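You operate a simulated robot arm through the tools that you are given. There is no shell and no other tool. Be economical: measure what you need, move in short steps, check, and stop when the job is done.

Carry out the task below with a simulated robot arm. There is one attempt and no reset: what you move stays moved.

TASK
Load the walnut board on the small press's lower tray and close the press.
Fine: tray in, guard down and latched before the pump starts; then CLOSE.

The check looks at the end state, three seconds after you hand in, the way a careful person would. Anything else that was tipped, shoved, dropped, spilled or broken makes it a failure.

THE ROBOT
A 7-joint arm with a two-finger parallel gripper on a trunk, on a base that drives. Base frame: it is fixed to the floor where the robot stands at the start and does not move with it; the origin is under the middle of the robot, x ahead of it, y to its left, z up. Readings come in mm, degrees, newtons and seconds.
With the tool pointing down near the work surface it reaches from about 280 to 740 mm from the robot's upright axis, wherever it stands. Its first joint turns from -115.0 to 115.0 degrees. Places, roughly: board [750, -1750, 750]; desk clear button [900, -1400, 1300]; desk close button [1300, -600, 1000]; desk heat knob [1300, -600, 1200]; desk lamps button [1100, -1100, 1000]; desk mode knob [1000, -1200, 1200]; desk open button [1200, -800, 1000]; desk power knob [900, -1400, 1200]; desk pressure knob [1200, -800, 1200]; desk pump switch [1000, -1200, 1000]; desk reset button [1200, -1000, 1000]; desk start button [1300, -700, 1000]; desk stop button [900, -1400, 1000]; desk time knob [1100, -1000, 1200]; desk zero button [1300, -800, 1300]; guard latch [1200, -300, 1000]. Payload 3.91 kg.
Tool frame: the origin (TCP) lies between the finger pads and is the grasp point; the fingertips stand 30 mm ahead of it; z points along the fingers, y is the line along which they close. The gripper opens to 110 mm. The fingers are 20 mm wide and 10 mm thick; the gripper's body (48 by 112 mm) begins 55 mm behind the TCP.
Orientation is told as [roll, pitch, yaw] about the base's x, y, z axes, in that order, counted from this pose: with the fingers straight down and closing along the base's y, the tool's x points along the base's -x, its y along +y and its z along -z.

THE INTERFACE
- The arm moves only by the tool step_arm. Its argument "targets" is a list of rows, each an object (a shift or turn left out is 0, a gripper value left out holds the last) with "slide": the shift along the tool's x, y, z in mm, a list of three; "angular": the turn, a rotation vector about the tool's x, y, z in degrees, a list of three. In form: [{"slide": [x, y, z], "angular": [rx, ry, rz]}, ...]. A call has 1 to 10 rows; each row is the pose to reach, as a shift and turn from the pose commanded when the call began, along the tool's axes at that moment. "gripper" is the gripper command, from -1 (shut) to 1 (fully open), values between in proportion, set as the call begins (left out, the last holds). A row lasts 0.2 s, in which the tool goes at most 50 mm and 8.6 degrees; a call with a longer step from one row to the next is refused whole, and so is a gripper value outside its range. A pose out of reach is approached as far as the arm can. The call stops where the force on the tool passes 40 N (or 10 N more than at its start, if that is more) or the arm is blocked; 0.2 s more then pass. Each finger travels about 108 mm/s and halts on what it meets, pressing with about 36 N; the grip force reading is that of the motor and also rises with nothing between the fingers. The clock runs only during rows and for 0.2 s after the last one: add rows that repeat a pose to give the fingers time. It gives the time, the measured TCP pose, the force on the tool (base axes), the opening and the grip force at its end, in the units of the frame above (readings bear some noise), with the torque about the TCP (base axes, N m) and any sound that the robot's microphone picked up, and new pictures: "views" is both (left out), scene, wrist or none.
- Cameras (640 x 400 px; columns grow to the right, rows downward): "scene" is now at [24.5, 122, 1385.7]; the picture's right is [-0.36, -0.93, 0.00], its down [-0.46, 0.18, -0.87] and it looks along [0.81, -0.31, -0.50] (base axes); focal length 266 px, centre (320, 200). "wrist" rides on the gripper at [72, 17, -103] in the tool frame; the picture's right is [-0.23, 0.97, 0.00], its down [-0.76, -0.18, -0.62] and it looks along [-0.61, -0.14, 0.78] (tool axes); focal length 222 px, centre (320, 200). There is no depth. A picture from a camera that has moved, and an enlarged one, comes with that camera's place and axes in the base frame and with its lens.
- move_column(by): slides the trunk up (or, below 0, down) by that many mm; the arm and the scene camera ride with it, the base frame stays. It gives what a move gives, with no picture.
- steer(legs): drives the robot by 1 to 6 legs, each [ahead, turn to the left] in mm and degrees, along the robot's own axes; the way and the turn of a leg run together, so that a leg with both is an arc; at most 1500 mm and 180 degrees a leg. The arm and the cameras ride along, it lands a little off, and it stops where it bumps. It gives what a move gives, and a new picture of the scene camera.
- aim_head(pan, tilt): turns the head with the scene camera to pan (to the left, within 155 degrees either way) and tilt (down, from -29 to 69), counted from straight ahead of the robot. It gives what a move gives, and a new picture of the scene camera.
- inspect(camera, box): a new picture of the part [left, top, right, bottom] of that camera's present view, enlarged. The clock stands still meanwhile.
- sign_off(): hands the job in; it is judged then, once.

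Work in short steps. Places have to be worked out from the pictures, the camera data and where the tool is seen: move nearer, look again, correct. Check each grasp and each placing, and mend what went wrong. You have 120 turns and 260 pictures in all, those below and enlarged ones among them. Open the gripper and draw the arm clear of the work before you hand the job in, unless the task says otherwise; then end with one line.

The tools are called after ">>>" as a command line: name --argument value ..., lists and objects as JSON in quotes. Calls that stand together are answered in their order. step_arm: Moves the arm, as the interface text tells. Its arguments: {"type":"object","properties":{"targets":{"type":"array"},"gripper":{"type":"number"},"views":{"type":"string","enum":["both","scene","wrist","none"]}},"required":["targets"]} The other tools are called the same way: move_column (by) slides the trunk up or down; steer (legs) drives the base; aim_head (pan, tilt) turns the head that bears the scene camera; inspect (camera, box) takes an enlarged picture of a part of a camera's view; sign_off () hands the job in.

At the start:

```text
time: 0.0
ee_pos: [439.9, -13.5, 1009.1]
ee_rot: [0.0, 0.0, 0.1]
wrist_force: [-0.8, 1.1, 0.3]
torque: [-0.01, -0.02, 0.04]
width: 110.0
grasp_force: 0.1
trunk travel left (down, up): [-475.0, 515.0]
robot x, y, heading: [0.6, 1.1, 0.1]
head pan, tilt: [-21.2, 29.7]
```

scene: 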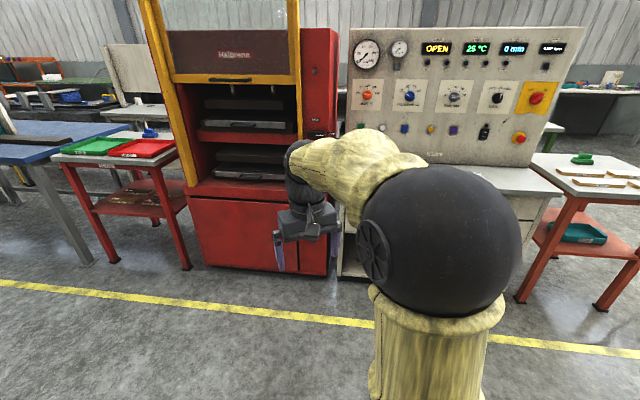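
wrist: 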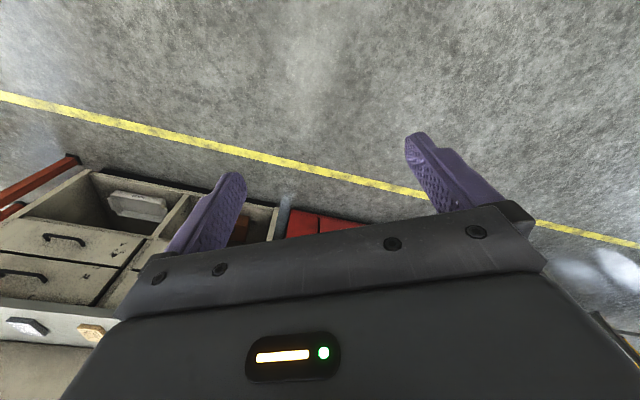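

The press stands ahead-left, the desk ahead-right, and boards on a table at far right. I'll enlarge press and panel to read the labels.

>>> inspect --camera "scene" --box '[340, 20, 600, 180]'

>>> inspect --camera "scene" --box '[130, 0, 350, 200]'

>>> inspect --camera "scene" --box '[520, 120, 640, 220]'

```text
2.46 times, centred on (470, 100) of scene
camera zoom: at [24.5, 122.0, 1385.7], right [-0.36, -0.93, 0.0], down [-0.46, 0.18, -0.87], along [0.81, -0.31, -0.5], focal length 654 px, centre (-49, 446)
```

zoom: 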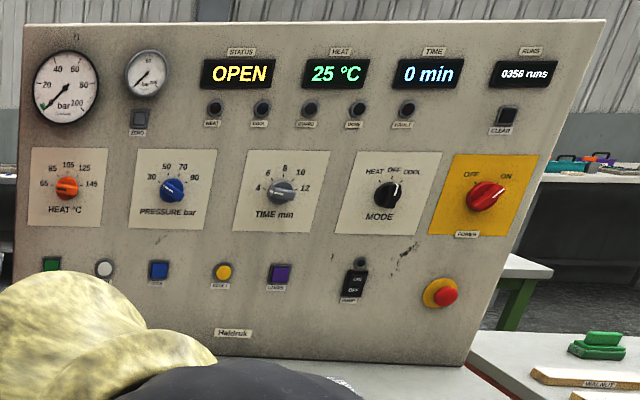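

```text
2.00 times, centred on (240, 100) of scene
camera zoom: at [24.5, 122.0, 1385.7], right [-0.36, -0.93, 0.0], down [-0.46, 0.18, -0.87], along [0.81, -0.31, -0.5], focal length 531 px, centre (480, 400)
```

zoom: 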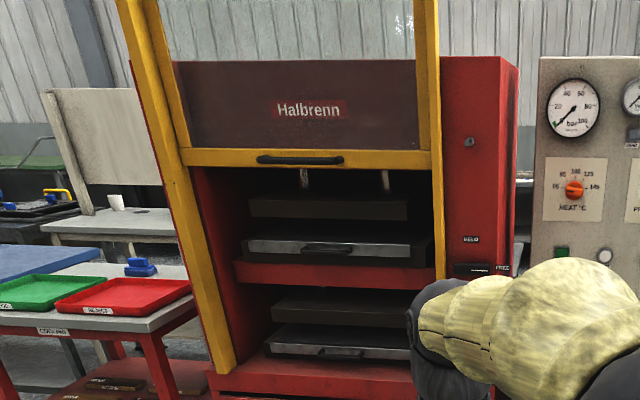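

```text
4.00 times, centred on (580, 170) of scene
camera zoom: at [24.5, 122.0, 1385.7], right [-0.36, -0.93, 0.0], down [-0.46, 0.18, -0.87], along [0.81, -0.31, -0.5], focal length 1062 px, centre (-720, 320)
```

zoom: 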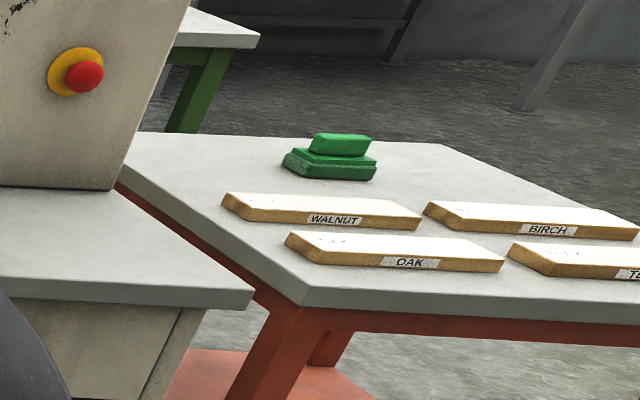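

Board measured at about (800,-1780), with the table's front facing heading about -23°. I'll drive to about (280,-1560), turn to face it and look.

>>> steer --legs '[[0, -79.8], [800, 0], [780, 0], [0, 56.8]]'

>>> aim_head --pan 0 --tilt 50

```text
time: 14.4
ee_pos: [339.5, -1970.9, 1011.6]
ee_rot: [0.2, -0.3, -79.8]
wrist_force: [0.3, -0.7, 0.1]
torque: [0.02, 0.0, 0.01]
width: 110.0
grasp_force: 0.0
trunk travel left (down, up): [-475.0, 515.0]
robot x, y, heading: [282.2, -1541.5, -80.0]
head pan, tilt: [-21.2, 29.7]
stopped in leg 3: the robot was blocked; the commanded pose is now the measured one
camera scene: at [396.7, -1534.6, 1386.4], right [-0.98, 0.19, -0.01], down [0.1, 0.48, -0.87], along [-0.16, -0.85, -0.49], focal length 266 px, centre (320, 200)
```

scene: 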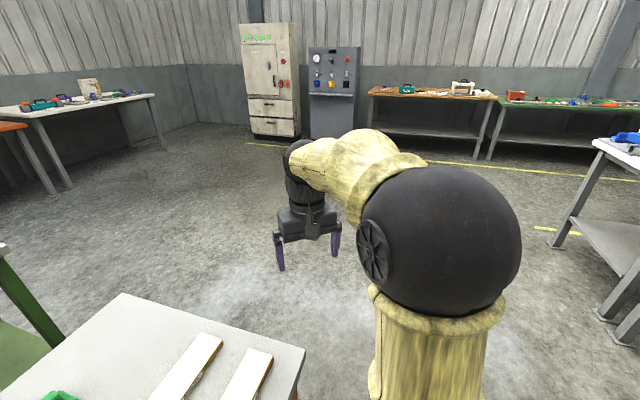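

```text
time: 15.3
ee_pos: [340.1, -1971.0, 1011.5]
ee_rot: [0.2, -0.5, -79.9]
wrist_force: [-0.1, 0.3, -1.1]
torque: [0.04, -0.03, -0.02]
width: 109.9
grasp_force: 0.0
trunk travel left (down, up): [-475.0, 515.0]
robot x, y, heading: [280.7, -1544.5, -79.7]
head pan, tilt: [0.0, 50.0]
camera scene: at [427.5, -1520.6, 1356.3], right [-0.98, -0.18, 0.0], down [-0.13, 0.75, -0.65], along [0.12, -0.64, -0.76], focal length 266 px, centre (320, 200)
```

scene: 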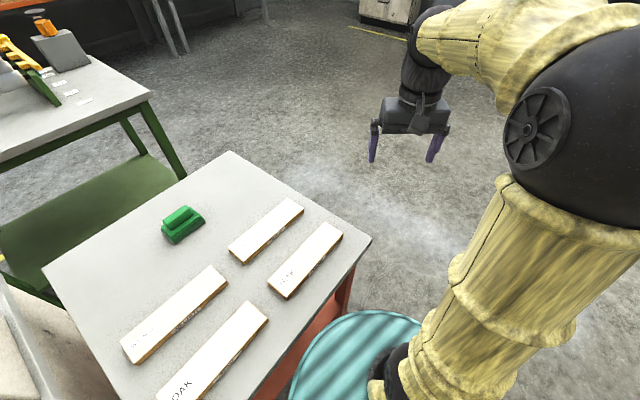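

The base touched the table's front. I'll back off, face the table and look again.

>>> steer --legs '[[-130, 0], [0, 50]]'

>>> aim_head --pan 0 --tilt 45

```text
time: 19.9
ee_pos: [633.1, -1647.8, 1009.6]
ee_rot: [-0.1, -0.1, -30.0]
wrist_force: [0.4, 0.1, 0.0]
torque: [0.02, -0.03, -0.04]
width: 109.8
grasp_force: 0.0
trunk travel left (down, up): [-475.0, 515.0]
robot x, y, heading: [257.9, -1413.4, -30.3]
head pan, tilt: [0.0, 50.0]
camera scene: at [349.8, -1289.1, 1355.8], right [-0.5, -0.87, 0.0], down [-0.66, 0.38, -0.64], along [0.56, -0.32, -0.77], focal length 266 px, centre (320, 200)
```

scene: 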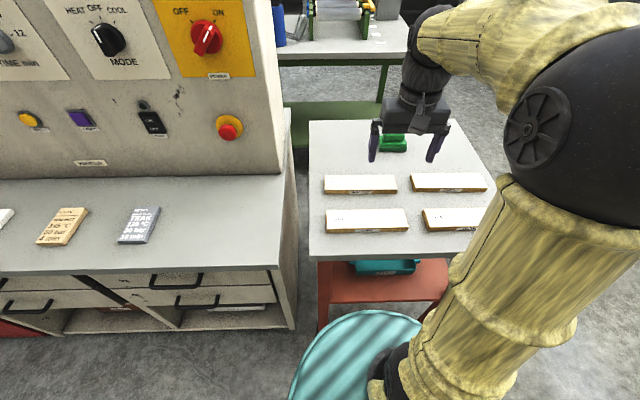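

```text
time: 20.6
ee_pos: [633.3, -1647.8, 1009.3]
ee_rot: [-0.2, 0.0, -30.0]
wrist_force: [-0.4, -0.5, -0.5]
torque: [0.02, 0.0, 0.01]
width: 109.9
grasp_force: 0.1
trunk travel left (down, up): [-475.0, 515.0]
robot x, y, heading: [257.6, -1416.0, -30.0]
head pan, tilt: [0.0, 45.0]
camera scene: at [353.5, -1291.2, 1362.7], right [-0.5, -0.87, 0.0], down [-0.61, 0.35, -0.71], along [0.61, -0.35, -0.71], focal length 266 px, centre (320, 200)
```

scene: 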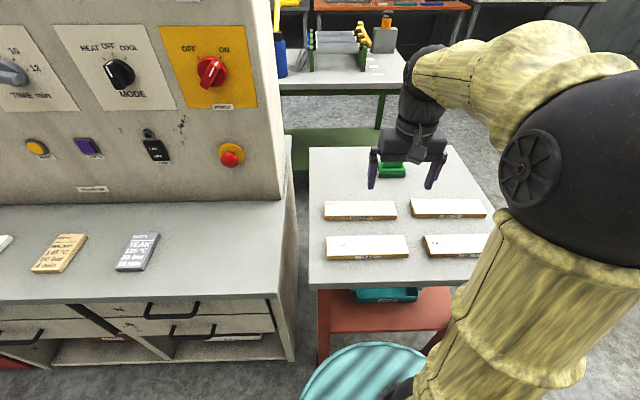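

Aligned nicely with the table at heading -30°. Zoom in to check the labels and board dimensions.

>>> inspect --camera "scene" --box '[300, 150, 500, 290]'

>>> inspect --camera "scene" --box '[0, 220, 180, 290]'

```text
2.86 times, centred on (400, 220) of scene
camera zoom: at [353.5, -1291.2, 1362.7], right [-0.5, -0.87, 0.0], down [-0.61, 0.35, -0.71], along [0.61, -0.35, -0.71], focal length 759 px, centre (91, 143)
```

zoom: 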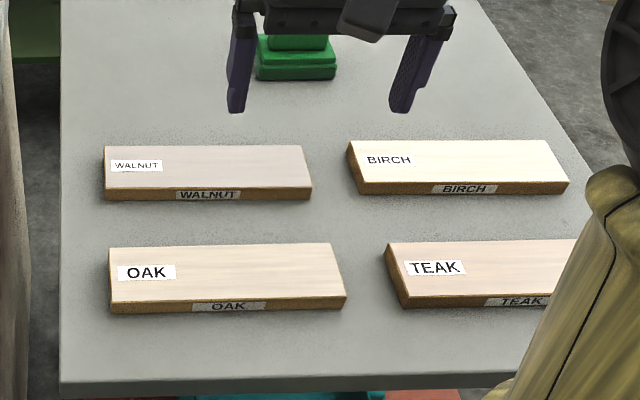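

```text
3.56 times, centred on (90, 255) of scene
camera zoom: at [353.5, -1291.2, 1362.7], right [-0.5, -0.87, 0.0], down [-0.61, 0.35, -0.71], along [0.61, -0.35, -0.71], focal length 944 px, centre (1138, 4)
```

zoom: 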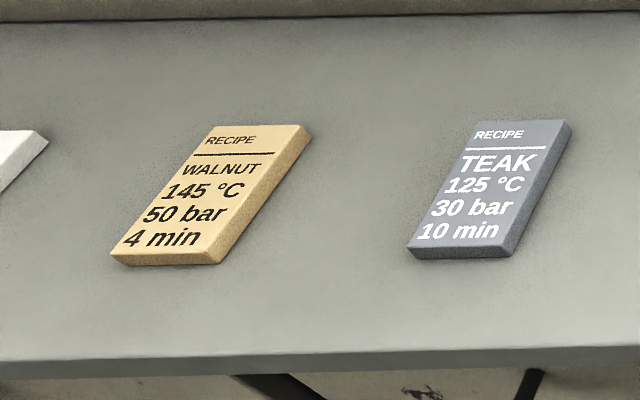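

The walnut board is the back-left one, centre about (778,-1679), top about z 760, 60 mm wide, 220 long. I'll move above it and turn the tool 90° so the fingers close across its width.

>>> step_arm --targets '[{"slide": [-35, 12, 0], "angular": [0, 0, -8.5]}, {"slide": [-70, 24, 0], "angular": [0, 0, -17]}, {"slide": [-105, 35, 0], "angular": [0, 0, -25.5]}, {"slide": [-141, 46, 0], "angular": [0, 0, -34]}, {"slide": [-141, 46, 20], "angular": [0, 0, -42.5]}, {"slide": [-141, 46, 40], "angular": [0, 0, -51]}, {"slide": [-141, 46, 60], "angular": [0, 0, -59.5]}, {"slide": [-141, 46, 80], "angular": [0, 0, -68]}, {"slide": [-141, 46, 100], "angular": [0, 0, -76.5]}, {"slide": [-141, 46, 100], "angular": [0, 0, -85]}]' --gripper 1 --views "none"

>>> step_arm --targets '[{"slide": [0, 0, 0], "angular": [0, 0, -5]}, {"slide": [0, 0, 0], "angular": [0, 0, -5]}]'

```text
time: 22.8
ee_pos: [778.3, -1679.5, 909.0]
ee_rot: [0.0, 0.1, 55.1]
wrist_force: [-0.8, 0.2, -0.4]
torque: [-0.02, 0.02, -0.03]
width: 109.9
grasp_force: 0.0
trunk travel left (down, up): [-475.0, 515.0]
robot x, y, heading: [259.6, -1414.9, -29.9]
head pan, tilt: [0.0, 45.0]
```

```text
time: 23.4
ee_pos: [778.5, -1678.5, 908.5]
ee_rot: [0.1, 0.0, 60.1]
wrist_force: [-0.7, -1.2, -0.3]
torque: [-0.01, -0.02, 0.02]
width: 110.1
grasp_force: 0.1
trunk travel left (down, up): [-475.0, 515.0]
robot x, y, heading: [258.6, -1415.9, -30.0]
head pan, tilt: [0.0, 45.0]
camera scene: at [353.6, -1291.3, 1362.7], right [-0.5, -0.87, 0.0], down [-0.61, 0.35, -0.71], along [0.61, -0.35, -0.71], focal length 266 px, centre (320, 200)
camera wrist: at [728.2, -1732.4, 1012.2], right [-0.73, 0.68, 0.0], down [0.53, 0.57, 0.62], along [0.42, 0.45, -0.78], focal length 222 px, centre (320, 200)
```

scene: 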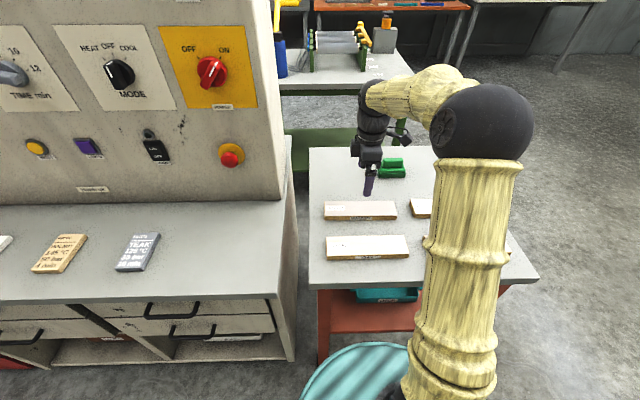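
wrist: 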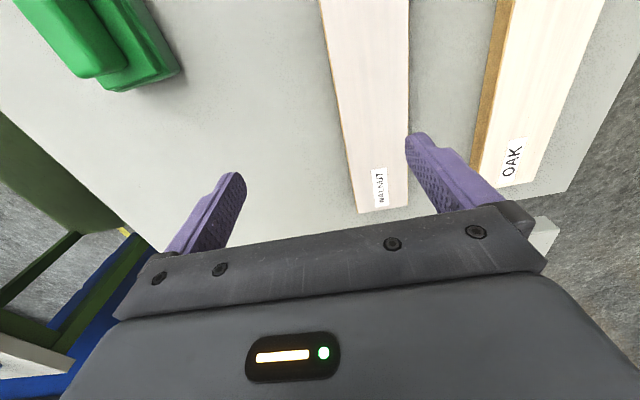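

Triangulating both cameras puts the board top at z≈816, not 760: centre ≈(740,-1644). Correcting and lowering to just above it.

>>> step_arm --targets '[{"slide": [-5, 25, 0]}, {"slide": [-10.6, 50.6, 0]}, {"slide": [-10.6, 50.6, 38]}]'

```text
time: 24.1
ee_pos: [738.8, -1643.7, 871.5]
ee_rot: [0.0, 0.2, 59.9]
wrist_force: [-0.5, -0.6, -0.3]
torque: [-0.02, 0.0, -0.01]
width: 109.8
grasp_force: 0.0
trunk travel left (down, up): [-475.0, 515.0]
robot x, y, heading: [259.8, -1415.0, -30.1]
head pan, tilt: [0.0, 45.0]
camera scene: at [353.3, -1291.0, 1362.7], right [-0.5, -0.87, 0.0], down [-0.61, 0.35, -0.71], along [0.61, -0.35, -0.71], focal length 266 px, centre (320, 200)
camera wrist: at [689.7, -1697.6, 974.3], right [-0.73, 0.68, 0.0], down [0.54, 0.57, 0.62], along [0.43, 0.45, -0.78], focal length 222 px, centre (320, 200)
```

scene: 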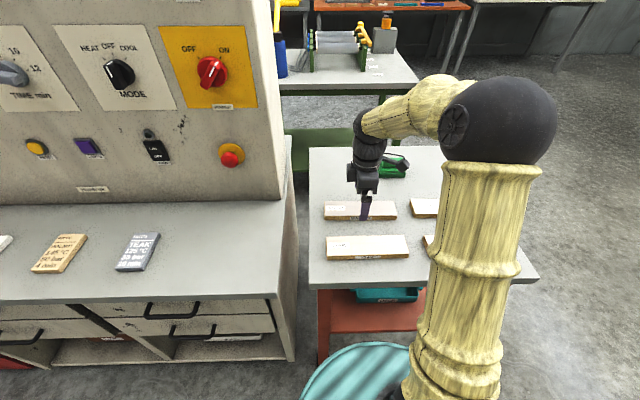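
wrist: 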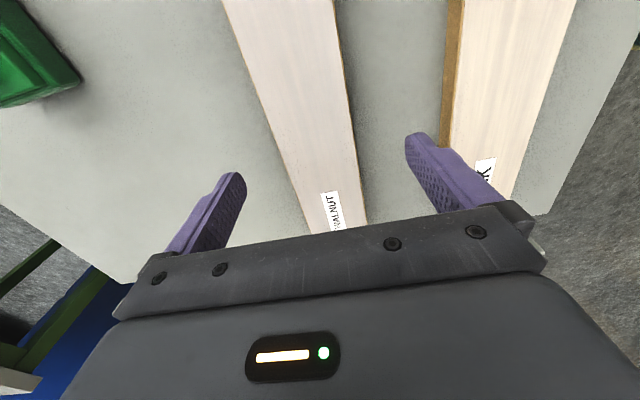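

Fingers straddle the board (about 5 mm off). Correct, descend and grip.

>>> step_arm --targets '[{"slide": [0, -5, 20]}, {"slide": [0, -5, 37]}]' --views "none"

>>> step_arm --targets '[{"slide": [0, 0, 0]}, {"slide": [0, 0, 0]}, {"slide": [0, 0, 0]}]' --gripper -1

```text
time: 24.8
ee_pos: [744.6, -1647.3, 833.8]
ee_rot: [0.0, 0.0, 59.9]
wrist_force: [-0.3, 0.6, 0.3]
torque: [0.06, -0.02, -0.03]
width: 110.1
grasp_force: 0.0
trunk travel left (down, up): [-475.0, 515.0]
robot x, y, heading: [262.5, -1418.5, -29.9]
head pan, tilt: [0.0, 45.0]
```

```text
time: 25.6
ee_pos: [743.9, -1646.9, 833.6]
ee_rot: [0.0, 0.0, 60.0]
wrist_force: [0.6, 0.3, -0.2]
torque: [-0.04, 0.01, -0.03]
width: 57.4
grasp_force: 36.1
trunk travel left (down, up): [-475.0, 515.0]
robot x, y, heading: [256.9, -1412.5, -30.0]
head pan, tilt: [0.0, 45.0]
camera scene: at [353.7, -1291.3, 1362.7], right [-0.5, -0.87, 0.0], down [-0.61, 0.35, -0.71], along [0.61, -0.35, -0.71], focal length 266 px, centre (320, 200)
camera wrist: at [694.2, -1700.0, 937.0], right [-0.73, 0.68, 0.0], down [0.54, 0.57, 0.62], along [0.43, 0.45, -0.78], focal length 222 px, centre (320, 200)
```

scene: 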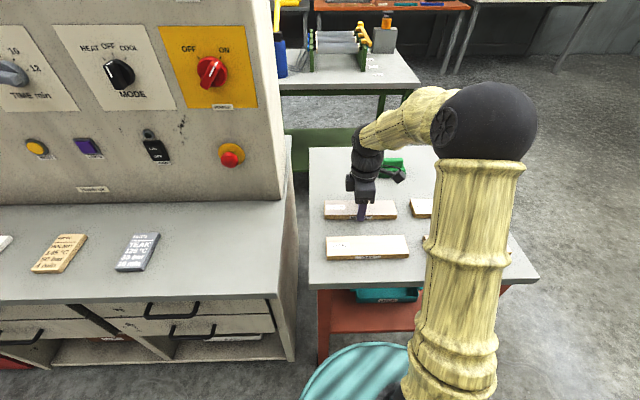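
wrist: 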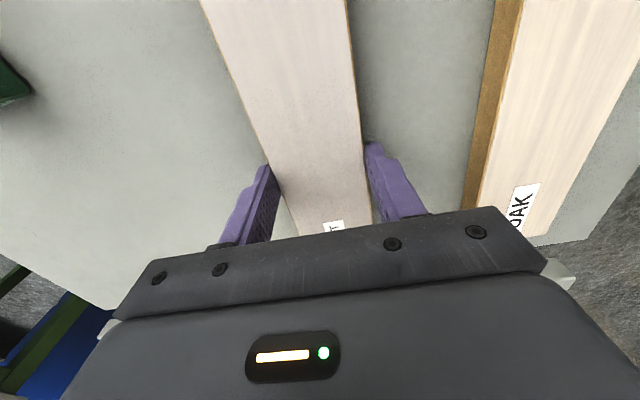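

Gripped fine, but the tray must be pulled out first with an empty hand. I'll release the board in place, lift and retract, then go open the tray.

>>> step_arm --targets '[{"slide": [0, 0, 0]}, {"slide": [0, 0, 0]}, {"slide": [0, 0, 0]}, {"slide": [0, 0, -45]}, {"slide": [0, 0, -90]}, {"slide": [0, 0, -135]}, {"slide": [0, 40, -170]}, {"slide": [0, 85, -170]}, {"slide": [0, 130, -170]}, {"slide": [0, 170, -170]}]' --gripper 1

>>> steer --legs '[[-370, 0], [0, 90], [920, 0], [910, 0], [0, -90]]'

```text
refused: row 7 steps farther than a row can; nothing moved
```

```text
time: 49.7
ee_pos: [1338.7, 141.5, 833.5]
ee_rot: [-0.1, 0.2, 60.8]
wrist_force: [0.1, 0.7, 0.3]
torque: [-0.01, -0.02, -0.02]
width: 57.3
grasp_force: 35.8
trunk travel left (down, up): [-475.0, 515.0]
robot x, y, heading: [845.2, 359.9, -29.2]
head pan, tilt: [0.0, 45.0]
camera scene: at [941.7, 490.3, 1362.7], right [-0.49, -0.87, 0.0], down [-0.62, 0.34, -0.71], along [0.62, -0.34, -0.71], focal length 266 px, centre (320, 200)
```

scene: 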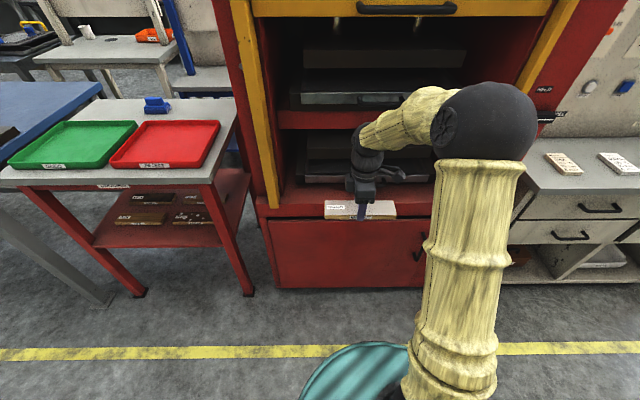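

My mistake: the arm move was refused and the drive ran with the board still gripped at table height. I must check whether the oak board was knocked.

>>> aim_head --pan -70 --tilt 20

>>> inspect --camera "scene" --box '[220, 80, 420, 220]'

```text
time: 51.1
ee_pos: [1339.0, 140.0, 833.2]
ee_rot: [0.1, 0.1, 60.9]
wrist_force: [0.2, 0.4, -0.1]
torque: [0.02, 0.05, -0.03]
width: 57.3
grasp_force: 35.9
trunk travel left (down, up): [-475.0, 515.0]
robot x, y, heading: [846.9, 364.5, -29.3]
head pan, tilt: [-70.0, 20.0]
camera scene: at [856.0, 437.8, 1401.3], right [-0.99, 0.16, 0.0], down [0.05, 0.34, -0.94], along [-0.15, -0.93, -0.34], focal length 266 px, centre (320, 200)
```

scene: 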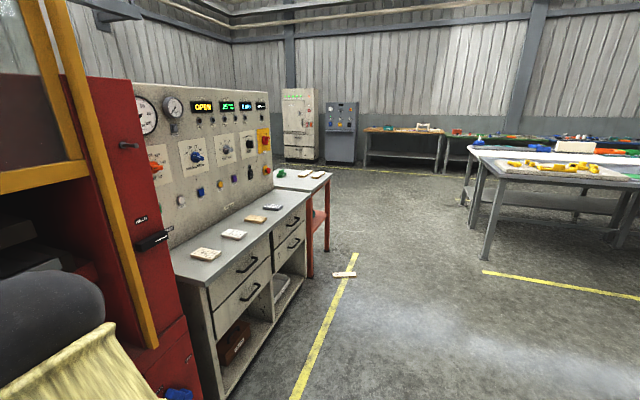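

```text
2.86 times, centred on (320, 150) of scene
camera zoom: at [856.0, 437.8, 1401.3], right [-0.99, 0.16, 0.0], down [0.05, 0.34, -0.94], along [-0.15, -0.93, -0.34], focal length 759 px, centre (320, 343)
```

zoom: 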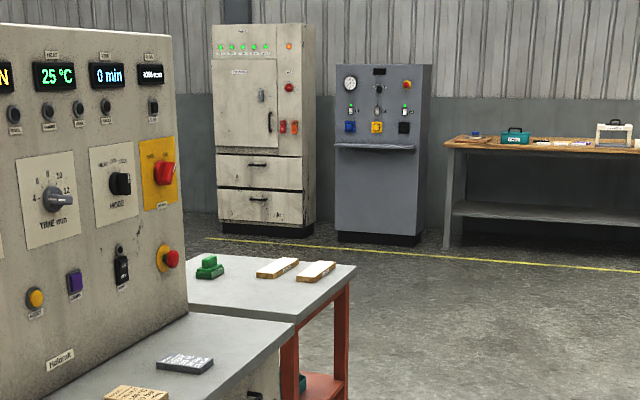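

The oak board fell to the floor at about (334,-1468). I'll put it back. First lift the held walnut board well clear (verified in its own call this time).

>>> step_arm --targets '[{"slide": [0, 0, -45]}, {"slide": [0, 0, -90]}, {"slide": [0, 0, -135]}, {"slide": [0, 0, -180]}, {"slide": [0, 40, -180]}]'

```text
time: 52.3
ee_pos: [1302.5, 160.7, 1015.7]
ee_rot: [0.0, 0.0, 60.9]
wrist_force: [-0.1, -1.0, -1.8]
torque: [0.0, 0.02, 0.01]
width: 57.3
grasp_force: 36.2
trunk travel left (down, up): [-475.0, 515.0]
robot x, y, heading: [849.3, 368.2, -29.2]
head pan, tilt: [-70.0, 20.0]
camera scene: at [855.8, 438.0, 1401.4], right [-0.99, 0.16, 0.0], down [0.05, 0.34, -0.94], along [-0.15, -0.93, -0.34], focal length 266 px, centre (320, 200)
camera wrist: at [1254.2, 106.6, 1117.5], right [-0.74, 0.67, 0.0], down [0.53, 0.58, 0.62], along [0.42, 0.46, -0.78], focal length 222 px, centre (320, 200)
```

scene: 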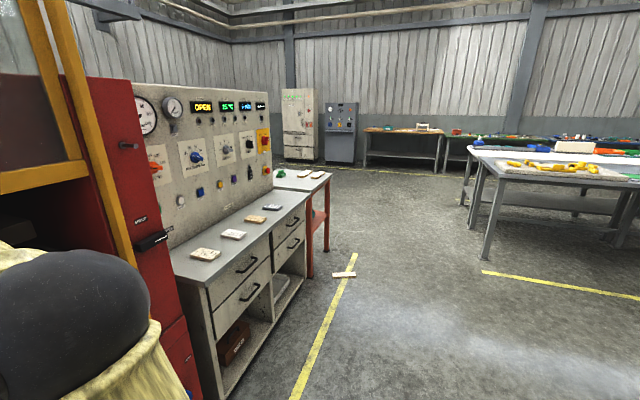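
wrist: 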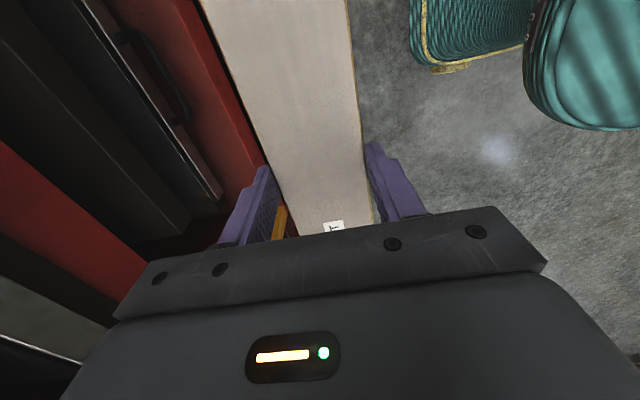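

Grip unchanged, board clear. Drive wide around the fallen board to the right part of the table.

>>> steer --legs '[[-60, 0], [0, -90.7], [1120, 0], [1120, 0], [0, 90], [300, 0]]'

>>> aim_head --pan 25 --tilt 45

```text
time: 79.0
ee_pos: [391.3, -1919.5, 1013.0]
ee_rot: [-0.1, 0.1, 59.6]
wrist_force: [0.7, 0.4, -1.7]
torque: [0.01, 0.01, 0.0]
width: 57.6
grasp_force: 36.3
trunk travel left (down, up): [-475.0, 515.0]
robot x, y, heading: [-57.1, -1703.4, -30.4]
head pan, tilt: [-70.0, 20.0]
camera scene: at [-50.8, -1633.4, 1401.4], right [-0.98, 0.18, 0.0], down [0.06, 0.34, -0.94], along [-0.17, -0.92, -0.34], focal length 266 px, centre (320, 200)
```

scene: 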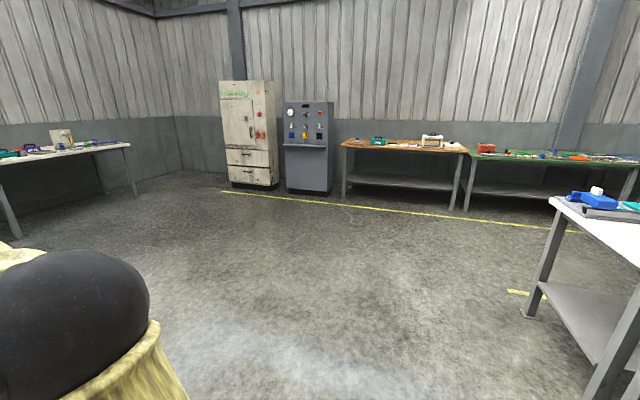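

```text
time: 80.7
ee_pos: [390.9, -1917.9, 1013.0]
ee_rot: [0.0, 0.1, 59.7]
wrist_force: [-0.2, -0.5, -1.1]
torque: [-0.02, 0.01, 0.01]
width: 57.3
grasp_force: 36.0
trunk travel left (down, up): [-475.0, 515.0]
robot x, y, heading: [-59.3, -1706.1, -30.2]
head pan, tilt: [25.0, 45.0]
camera scene: at [46.8, -1549.5, 1362.7], right [-0.1, -1.0, 0.0], down [-0.7, 0.07, -0.71], along [0.7, -0.07, -0.71], focal length 266 px, centre (320, 200)
```

scene: 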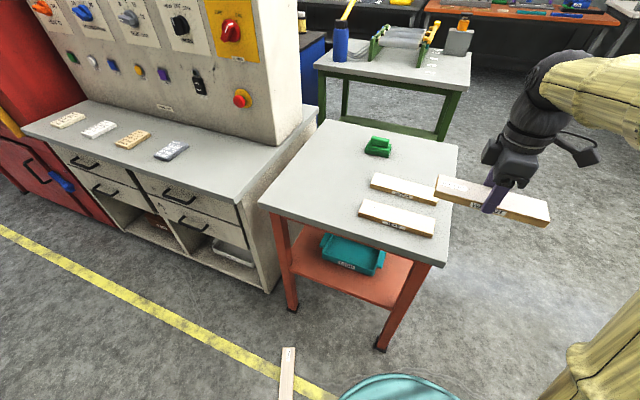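

Table boards birch and teak are untouched; the oak lies on the floor clear of me. Move forward 150 mm, then shift the arm left over the walnut's old place.

>>> steer --legs '[[150, 0]]'

```text
time: 82.2
ee_pos: [520.6, -1994.7, 1013.7]
ee_rot: [0.0, 0.1, 59.7]
wrist_force: [-0.5, -0.3, -1.9]
torque: [-0.01, -0.02, -0.03]
width: 57.2
grasp_force: 35.7
trunk travel left (down, up): [-475.0, 515.0]
robot x, y, heading: [72.0, -1783.8, -30.5]
head pan, tilt: [25.0, 45.0]
camera scene: at [175.9, -1625.3, 1362.6], right [-0.09, -1.0, 0.0], down [-0.7, 0.07, -0.71], along [0.7, -0.07, -0.71], focal length 266 px, centre (320, 200)
```

scene: 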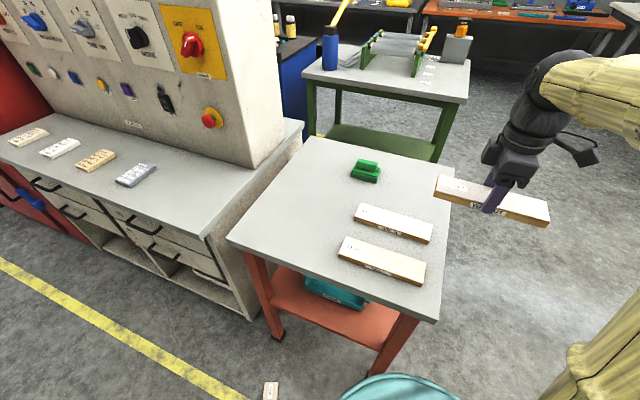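

TCP is at u=1448, l=-1467 (table axes); shift left 413 mm at height.

>>> step_arm --targets '[{"slide": [-45, -2, 0]}, {"slide": [-90, -4, 0]}, {"slide": [-135, -6, 0]}, {"slide": [-180, -8, 0]}, {"slide": [-225, -10, 0]}, {"slide": [-270, -12, 0]}, {"slide": [-315, -15, 0]}, {"slide": [-360, -17, 0]}, {"slide": [-390, -19, 0]}, {"slide": [-413, -19, 0]}]' --views "scene"

```text
time: 84.4
ee_pos: [724.1, -1647.9, 1002.5]
ee_rot: [0.1, 0.2, 59.8]
wrist_force: [0.0, 1.7, -1.4]
torque: [-0.06, 0.02, -0.02]
width: 57.2
grasp_force: 36.1
out of reach, approached as far as the arm can: row 9, 10
trunk travel left (down, up): [-475.0, 515.0]
robot x, y, heading: [74.9, -1783.0, -30.5]
head pan, tilt: [25.0, 45.0]
camera scene: at [176.1, -1622.8, 1362.3], right [-0.09, -1.0, 0.0], down [-0.7, 0.06, -0.71], along [0.7, -0.07, -0.71], focal length 266 px, centre (320, 200)
```

scene: 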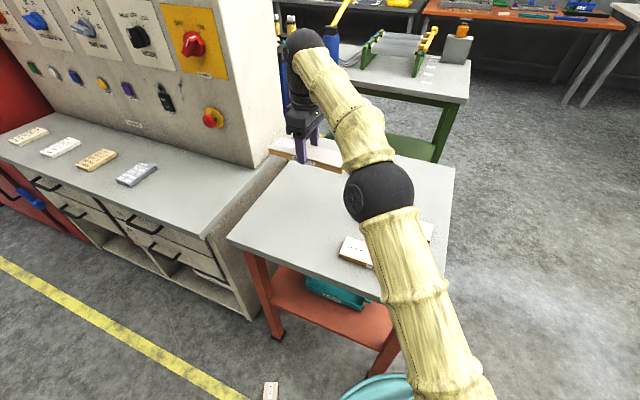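

Near maximal reach; lower the board with a slight pull toward me.

>>> step_arm --targets '[{"slide": [12, 5, 40]}, {"slide": [15, 8, 80]}, {"slide": [15, 8, 120]}, {"slide": [15, 8, 155]}]'

```text
time: 85.4
ee_pos: [708.4, -1656.9, 848.2]
ee_rot: [0.1, 0.1, 59.6]
wrist_force: [0.1, 1.0, -0.6]
torque: [-0.01, 0.03, -0.03]
width: 57.3
grasp_force: 36.0
trunk travel left (down, up): [-475.0, 515.0]
robot x, y, heading: [71.5, -1778.8, -30.4]
head pan, tilt: [25.0, 45.0]
camera scene: at [176.0, -1624.9, 1362.6], right [-0.09, -1.0, 0.0], down [-0.7, 0.07, -0.71], along [0.7, -0.07, -0.71], focal length 266 px, centre (320, 200)
camera wrist: at [659.2, -1711.0, 950.6], right [-0.73, 0.69, 0.0], down [0.54, 0.57, 0.62], along [0.43, 0.45, -0.78], focal length 222 px, centre (320, 200)
```

scene: 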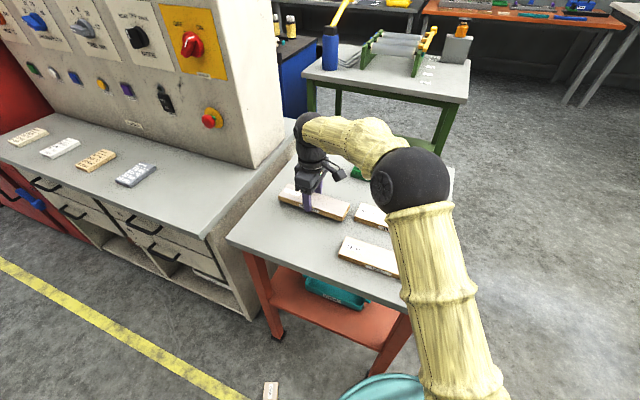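
wrist: 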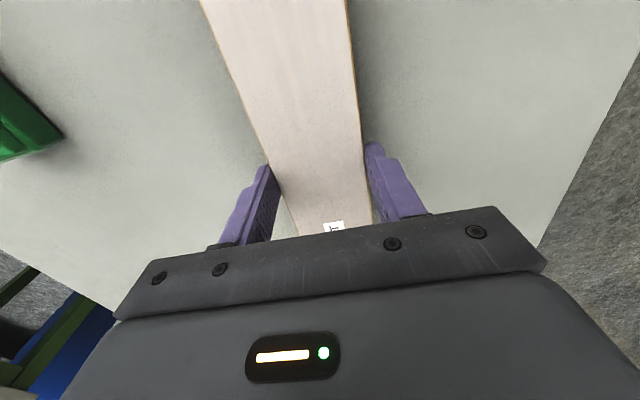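

Almost down; the right end is close to the birch, so shift 12 mm left, lower and release.

>>> step_arm --targets '[{"slide": [-12, 0, 0]}, {"slide": [-12, 0, 13.5]}]' --views "none"

```text
time: 86.0
ee_pos: [715.4, -1648.5, 834.3]
ee_rot: [0.0, 0.0, 59.7]
wrist_force: [-0.2, -0.2, -1.5]
torque: [-0.04, -0.01, 0.06]
width: 57.1
grasp_force: 36.4
trunk travel left (down, up): [-475.0, 515.0]
robot x, y, heading: [63.6, -1780.4, -30.5]
head pan, tilt: [25.0, 45.0]
```

>>> step_arm --targets '[{"slide": [0, 0, 0]}, {"slide": [0, 0, 0]}, {"slide": [0, 0, 0]}, {"slide": [0, 0, -45]}, {"slide": [0, 0, -90]}, {"slide": [0, 0, -135]}, {"slide": [40, 0, -165]}, {"slide": [85, 0, -165]}, {"slide": [130, 0, -165]}, {"slide": [175, 0, -165]}]' --gripper 1

```text
time: 88.2
ee_pos: [626.7, -1798.6, 1000.0]
ee_rot: [0.1, 0.0, 59.8]
wrist_force: [0.9, 0.5, -0.9]
torque: [0.01, 0.0, 0.0]
width: 109.9
grasp_force: 0.0
trunk travel left (down, up): [-475.0, 515.0]
robot x, y, heading: [67.3, -1784.1, -30.3]
head pan, tilt: [25.0, 45.0]
camera scene: at [175.4, -1625.1, 1362.7], right [-0.09, -1.0, 0.0], down [-0.7, 0.07, -0.71], along [0.7, -0.07, -0.71], focal length 266 px, centre (320, 200)
camera wrist: at [576.2, -1852.6, 1102.9], right [-0.73, 0.69, 0.0], down [0.54, 0.57, 0.62], along [0.43, 0.45, -0.78], focal length 222 px, centre (320, 200)
```

scene: 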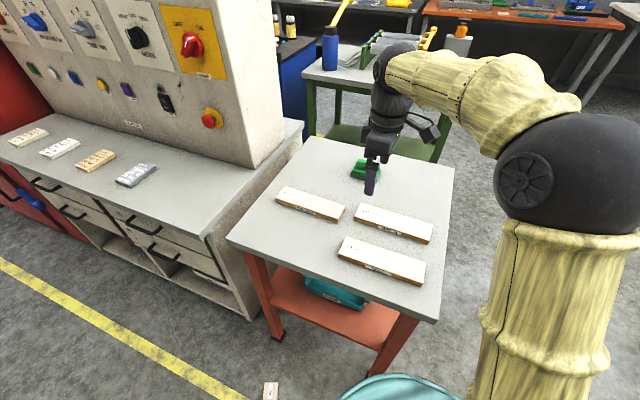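
wrist: 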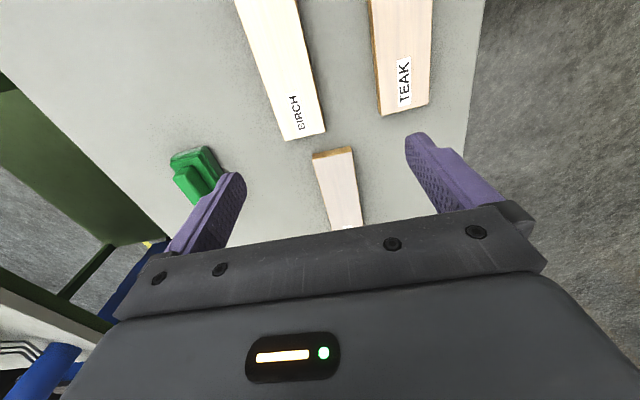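

Walnut is safely back. Now drive around to stand in front of the fallen oak and look down at it.

>>> steer --legs '[[-450, 0], [0, 90], [400, 0], [0, -90]]'

>>> aim_head --pan 0 --tilt 60

```text
time: 104.9
ee_pos: [443.6, -1235.6, 1000.7]
ee_rot: [0.0, 0.1, 58.6]
wrist_force: [0.4, -0.8, -0.6]
torque: [-0.02, -0.01, 0.02]
width: 109.9
grasp_force: 0.1
trunk travel left (down, up): [-475.0, 515.0]
robot x, y, heading: [-109.5, -1207.8, -31.7]
head pan, tilt: [25.0, 45.0]
camera scene: at [-5.0, -1051.1, 1362.7], right [-0.11, -0.99, 0.0], down [-0.7, 0.08, -0.71], along [0.7, -0.08, -0.71], focal length 266 px, centre (320, 200)
```

scene: 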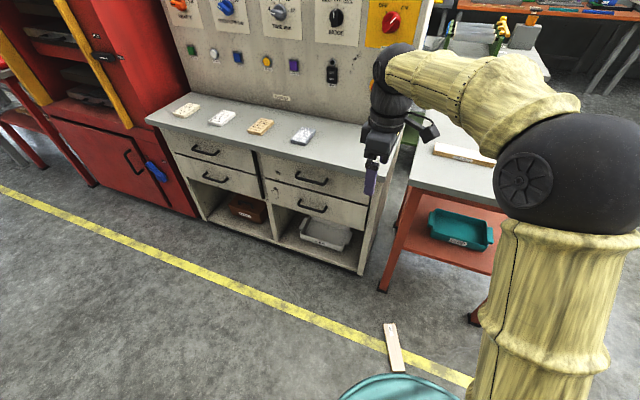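

```text
time: 105.8
ee_pos: [442.5, -1234.0, 999.7]
ee_rot: [0.0, 0.0, 58.7]
wrist_force: [0.2, -0.3, 0.4]
torque: [0.03, 0.0, 0.03]
width: 109.8
grasp_force: 0.1
trunk travel left (down, up): [-475.0, 515.0]
robot x, y, heading: [-113.7, -1204.2, -31.5]
head pan, tilt: [0.0, 60.0]
camera scene: at [-29.0, -1076.7, 1343.2], right [-0.52, -0.85, 0.0], down [-0.74, 0.45, -0.5], along [0.43, -0.26, -0.87], focal length 266 px, centre (320, 200)
```

scene: 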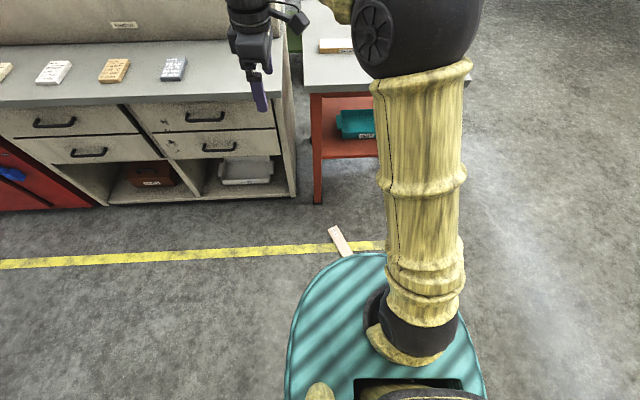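

Oak lies at about (335,-1433), long axis at about -10°. Move the tool over it with matching yaw, and then lower the trunk.

>>> step_arm --targets '[{"slide": [25, -1, 0], "angular": [0, 0, 7.6]}, {"slide": [50, -2, 0], "angular": [0, 0, 15.2]}, {"slide": [75, -4, 0], "angular": [0, 0, 22.9]}, {"slide": [100, -5, 0], "angular": [0, 0, 30.5]}, {"slide": [125, -6, 0], "angular": [0, 0, 38.2]}, {"slide": [150, -8, 0], "angular": [0, 0, 45.8]}, {"slide": [175, -9, 0], "angular": [0, 0, 53.4]}, {"slide": [200, -10, 0], "angular": [0, 0, 61]}, {"slide": [226, -11.5, 0], "angular": [0, 0, 68.7]}]' --views "none"

>>> move_column --by -475

>>> step_arm --targets '[{"slide": [0, 0, 40]}, {"slide": [0, 0, 80]}, {"slide": [0, 0, 120]}]'

```text
time: 107.8
ee_pos: [335.6, -1431.9, 999.2]
ee_rot: [0.0, 0.0, -10.2]
wrist_force: [0.2, -0.1, 1.0]
torque: [-0.04, -0.01, 0.02]
width: 110.1
grasp_force: 0.1
trunk travel left (down, up): [-475.0, 515.0]
robot x, y, heading: [-116.2, -1206.8, -31.4]
head pan, tilt: [0.0, 60.0]
```

```text
refused: -475 is not a number from -400 to 400
```

```text
time: 108.6
ee_pos: [335.5, -1434.2, 880.1]
ee_rot: [-0.1, 0.0, -10.2]
wrist_force: [-0.5, 0.6, 0.0]
torque: [-0.02, -0.02, 0.01]
width: 110.0
grasp_force: 0.1
trunk travel left (down, up): [-475.0, 515.0]
robot x, y, heading: [-116.3, -1205.0, -31.6]
head pan, tilt: [0.0, 60.0]
camera scene: at [-29.0, -1076.8, 1343.2], right [-0.52, -0.85, 0.0], down [-0.74, 0.45, -0.5], along [0.43, -0.26, -0.87], focal length 266 px, centre (320, 200)
camera wrist: at [267.3, -1403.2, 982.9], right [0.4, 0.92, 0.0], down [0.72, -0.31, 0.62], along [0.57, -0.25, -0.78], focal length 222 px, centre (320, 200)
```

scene: 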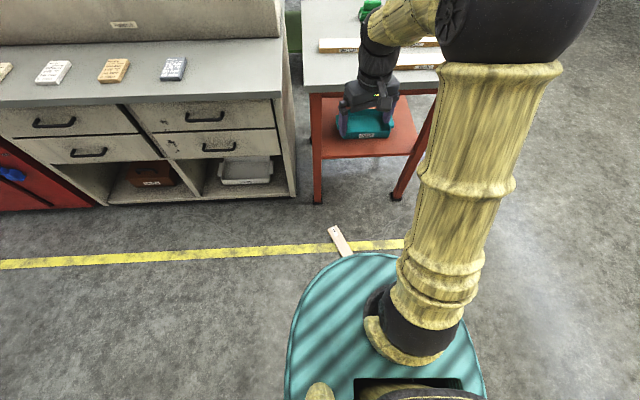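
wrist: 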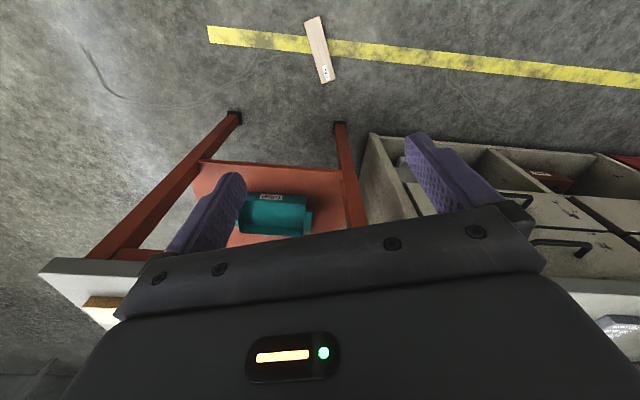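

Oak centre refined to (341,-1431), face up. Lower the trunk by 400 (limit per call).

>>> move_column --by -400

>>> step_arm --targets '[{"slide": [-5, 3, 30]}, {"slide": [-5, 3, 75]}, {"slide": [-5, 3, 120]}, {"slide": [-5, 3, 165]}]'

```text
time: 112.4
ee_pos: [334.8, -1433.5, 480.8]
ee_rot: [0.0, 0.1, -10.1]
wrist_force: [0.0, -0.7, 0.4]
torque: [0.01, 0.0, -0.01]
width: 109.8
grasp_force: 0.1
trunk travel left (down, up): [-75.0, 915.0]
robot x, y, heading: [-114.3, -1203.0, -31.7]
head pan, tilt: [0.0, 60.0]
```

```text
time: 113.4
ee_pos: [338.7, -1431.7, 313.9]
ee_rot: [-0.1, 0.1, -10.1]
wrist_force: [0.8, -0.5, 0.5]
torque: [0.01, 0.0, 0.03]
width: 110.2
grasp_force: 0.0
trunk travel left (down, up): [-75.0, 915.0]
robot x, y, heading: [-115.5, -1206.2, -31.4]
head pan, tilt: [0.0, 60.0]
camera scene: at [-29.3, -1076.7, 943.3], right [-0.52, -0.85, 0.0], down [-0.74, 0.45, -0.5], along [0.43, -0.26, -0.87], focal length 266 px, centre (320, 200)
camera wrist: at [272.2, -1401.3, 417.4], right [0.39, 0.92, 0.0], down [0.72, -0.31, 0.62], along [0.57, -0.25, -0.78], focal length 222 px, centre (320, 200)
```

scene: 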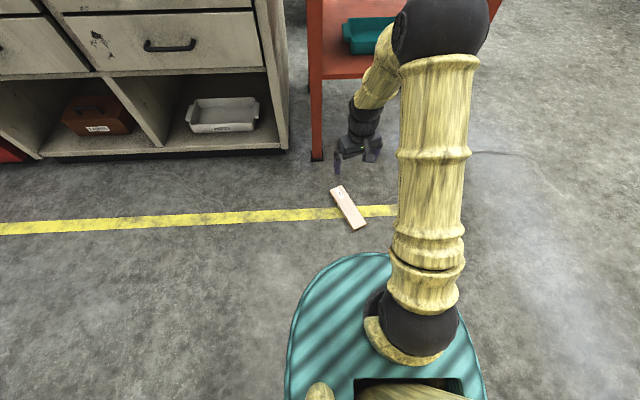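
wrist: 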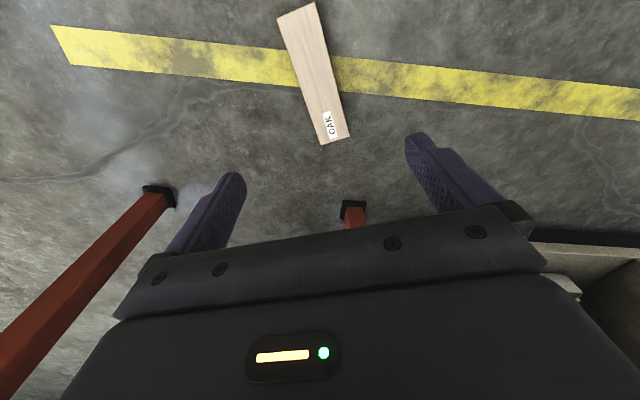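

Oak well framed between the fingers. Continue down in steps with a small yaw correction.

>>> step_arm --targets '[{"slide": [-4, 0, 45], "angular": [0, 0, -3]}, {"slide": [-4, 0, 90], "angular": [0, 0, -3]}, {"slide": [-4, 0, 135], "angular": [0, 0, -3]}, {"slide": [-4, 0, 180], "angular": [0, 0, -3]}, {"slide": [-4, 0, 220], "angular": [0, 0, -3]}]'

```text
time: 114.6
ee_pos: [343.3, -1431.8, 96.7]
ee_rot: [-0.2, 0.0, -7.2]
wrist_force: [0.0, 0.4, -0.2]
torque: [0.03, -0.01, 0.0]
width: 110.0
grasp_force: 0.0
trunk travel left (down, up): [-75.0, 915.0]
robot x, y, heading: [-111.9, -1205.3, -31.5]
head pan, tilt: [0.0, 60.0]
camera scene: at [-29.3, -1076.7, 943.3], right [-0.52, -0.85, 0.0], down [-0.74, 0.45, -0.5], along [0.43, -0.26, -0.87], focal length 266 px, centre (320, 200)
camera wrist: at [274.2, -1405.1, 199.3], right [0.35, 0.94, 0.0], down [0.73, -0.27, 0.62], along [0.58, -0.22, -0.78], focal length 222 px, centre (320, 200)
```

scene: 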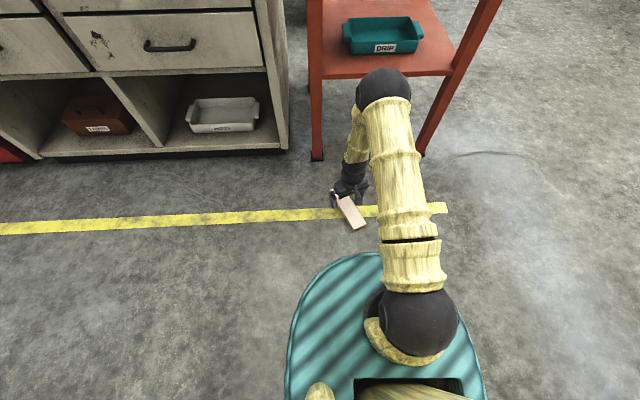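
wrist: 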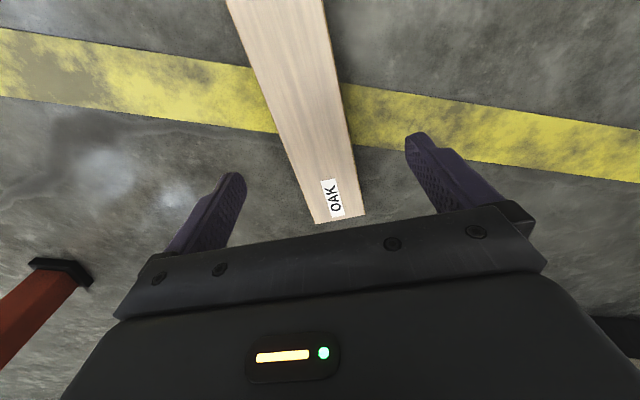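

Straddling the oak; lower the last 60 mm.

>>> step_arm --targets '[{"slide": [0, 0, 40]}, {"slide": [0, 0, 60]}]' --views "none"

```text
time: 115.2
ee_pos: [341.9, -1432.0, 35.1]
ee_rot: [-0.1, 0.1, -7.1]
wrist_force: [-0.4, -1.6, 0.1]
torque: [0.01, -0.01, 0.02]
width: 109.9
grasp_force: 0.1
trunk travel left (down, up): [-75.0, 915.0]
robot x, y, heading: [-116.7, -1205.5, -31.3]
head pan, tilt: [0.0, 60.0]
```

Close the fingers on the oak.

>>> step_arm --targets '[{"slide": [0, 0, 0]}, {"slide": [0, 0, 0]}, {"slide": [0, 0, 0]}]' --gripper -1 --views "wrist"

```text
time: 116.0
ee_pos: [343.2, -1432.2, 36.9]
ee_rot: [0.1, 0.1, -7.1]
wrist_force: [0.2, 0.0, 0.2]
torque: [-0.03, -0.07, 0.03]
width: 57.6
grasp_force: 36.1
trunk travel left (down, up): [-75.0, 915.0]
robot x, y, heading: [-116.5, -1206.2, -31.4]
head pan, tilt: [0.0, 60.0]
camera wrist: at [274.9, -1405.4, 138.4], right [0.35, 0.94, 0.0], down [0.73, -0.27, 0.62], along [0.58, -0.22, -0.78], focal length 222 px, centre (320, 200)
```

wrist: 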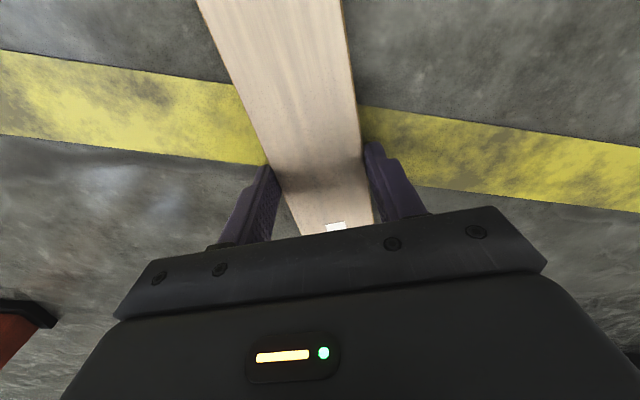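

Oak gripped. Lift it straight up 450 mm, then raise the trunk 400.

>>> step_arm --targets '[{"slide": [0, 0, -45]}, {"slide": [0, 0, -90]}, {"slide": [0, 0, -135]}, {"slide": [0, 0, -180]}, {"slide": [0, 0, -225]}, {"slide": [0, 0, -270]}, {"slide": [0, 0, -315]}, {"slide": [0, 0, -360]}, {"slide": [0, 0, -405]}, {"slide": [0, 0, -450]}]' --views "none"

>>> move_column --by 400

```text
time: 118.2
ee_pos: [343.5, -1431.0, 484.8]
ee_rot: [0.0, 0.1, -7.1]
wrist_force: [-1.3, -0.3, -1.7]
torque: [0.02, 0.0, -0.01]
width: 57.2
grasp_force: 35.6
trunk travel left (down, up): [-75.0, 915.0]
robot x, y, heading: [-113.8, -1203.3, -31.5]
head pan, tilt: [0.0, 60.0]
```

```text
time: 122.1
ee_pos: [343.4, -1431.8, 884.3]
ee_rot: [-0.1, 0.1, -7.0]
wrist_force: [0.5, -1.2, -0.5]
torque: [0.0, 0.05, -0.02]
width: 57.1
grasp_force: 35.9
trunk travel left (down, up): [-475.0, 515.0]
robot x, y, heading: [-113.6, -1204.5, -31.4]
head pan, tilt: [0.0, 60.0]
```

Raise further and rotate the oak to the table's orientation before driving in.

>>> step_arm --targets '[{"slide": [0, 0, -30], "angular": [0, 0, -8]}, {"slide": [0, 0, -60], "angular": [0, 0, -16]}, {"slide": [0, 0, -90], "angular": [0, 0, -24]}, {"slide": [0, 0, -90], "angular": [0, 0, -32]}, {"slide": [0, 0, -90], "angular": [0, 0, -40]}, {"slide": [0, 0, -90], "angular": [0, 0, -48]}, {"slide": [0, 0, -90], "angular": [0, 0, -56]}, {"slide": [0, 0, -90], "angular": [0, 0, -64]}, {"slide": [0, 0, -90], "angular": [0, 0, -67]}]' --views "none"

>>> aim_head --pan 0 --tilt 45

```text
time: 124.1
ee_pos: [344.7, -1431.5, 973.1]
ee_rot: [0.1, 0.0, 60.0]
wrist_force: [0.0, 0.0, -0.9]
torque: [0.01, 0.0, 0.05]
width: 57.2
grasp_force: 35.8
trunk travel left (down, up): [-475.0, 515.0]
robot x, y, heading: [-114.9, -1205.6, -31.2]
head pan, tilt: [0.0, 60.0]
```

```text
time: 124.8
ee_pos: [344.3, -1430.9, 972.8]
ee_rot: [-0.1, 0.1, 59.9]
wrist_force: [0.5, 0.2, -0.8]
torque: [-0.01, 0.02, 0.01]
width: 57.4
grasp_force: 35.8
trunk travel left (down, up): [-475.0, 515.0]
robot x, y, heading: [-116.3, -1206.3, -31.3]
head pan, tilt: [0.0, 45.0]
camera scene: at [-16.5, -1084.5, 1362.6], right [-0.52, -0.85, 0.0], down [-0.6, 0.37, -0.71], along [0.6, -0.37, -0.71], focal length 266 px, centre (320, 200)
```

scene: 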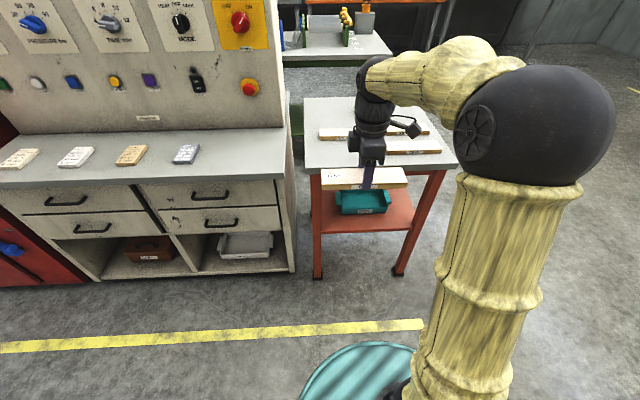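

>>> steer --legs '[[346, 1.3]]'

```text
time: 127.4
ee_pos: [647.0, -1597.3, 974.4]
ee_rot: [0.0, 0.1, 61.4]
wrist_force: [0.9, 0.3, -1.5]
torque: [0.02, 0.0, 0.02]
width: 57.3
grasp_force: 36.0
trunk travel left (down, up): [-475.0, 515.0]
robot x, y, heading: [182.1, -1379.4, -30.2]
head pan, tilt: [0.0, 45.0]
camera scene: at [277.5, -1259.6, 1362.7], right [-0.5, -0.86, 0.0], down [-0.61, 0.36, -0.71], along [0.61, -0.36, -0.71], focal length 266 px, centre (320, 200)
```

scene: 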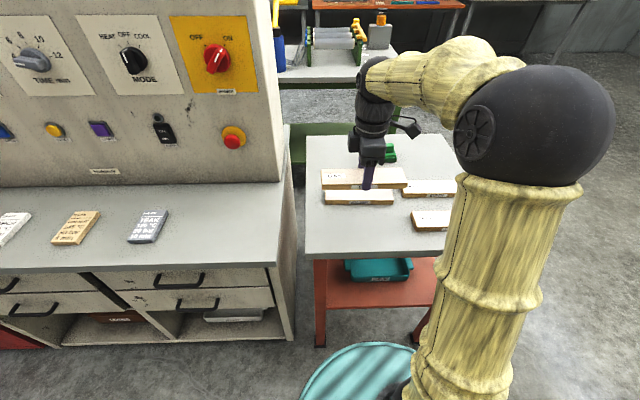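

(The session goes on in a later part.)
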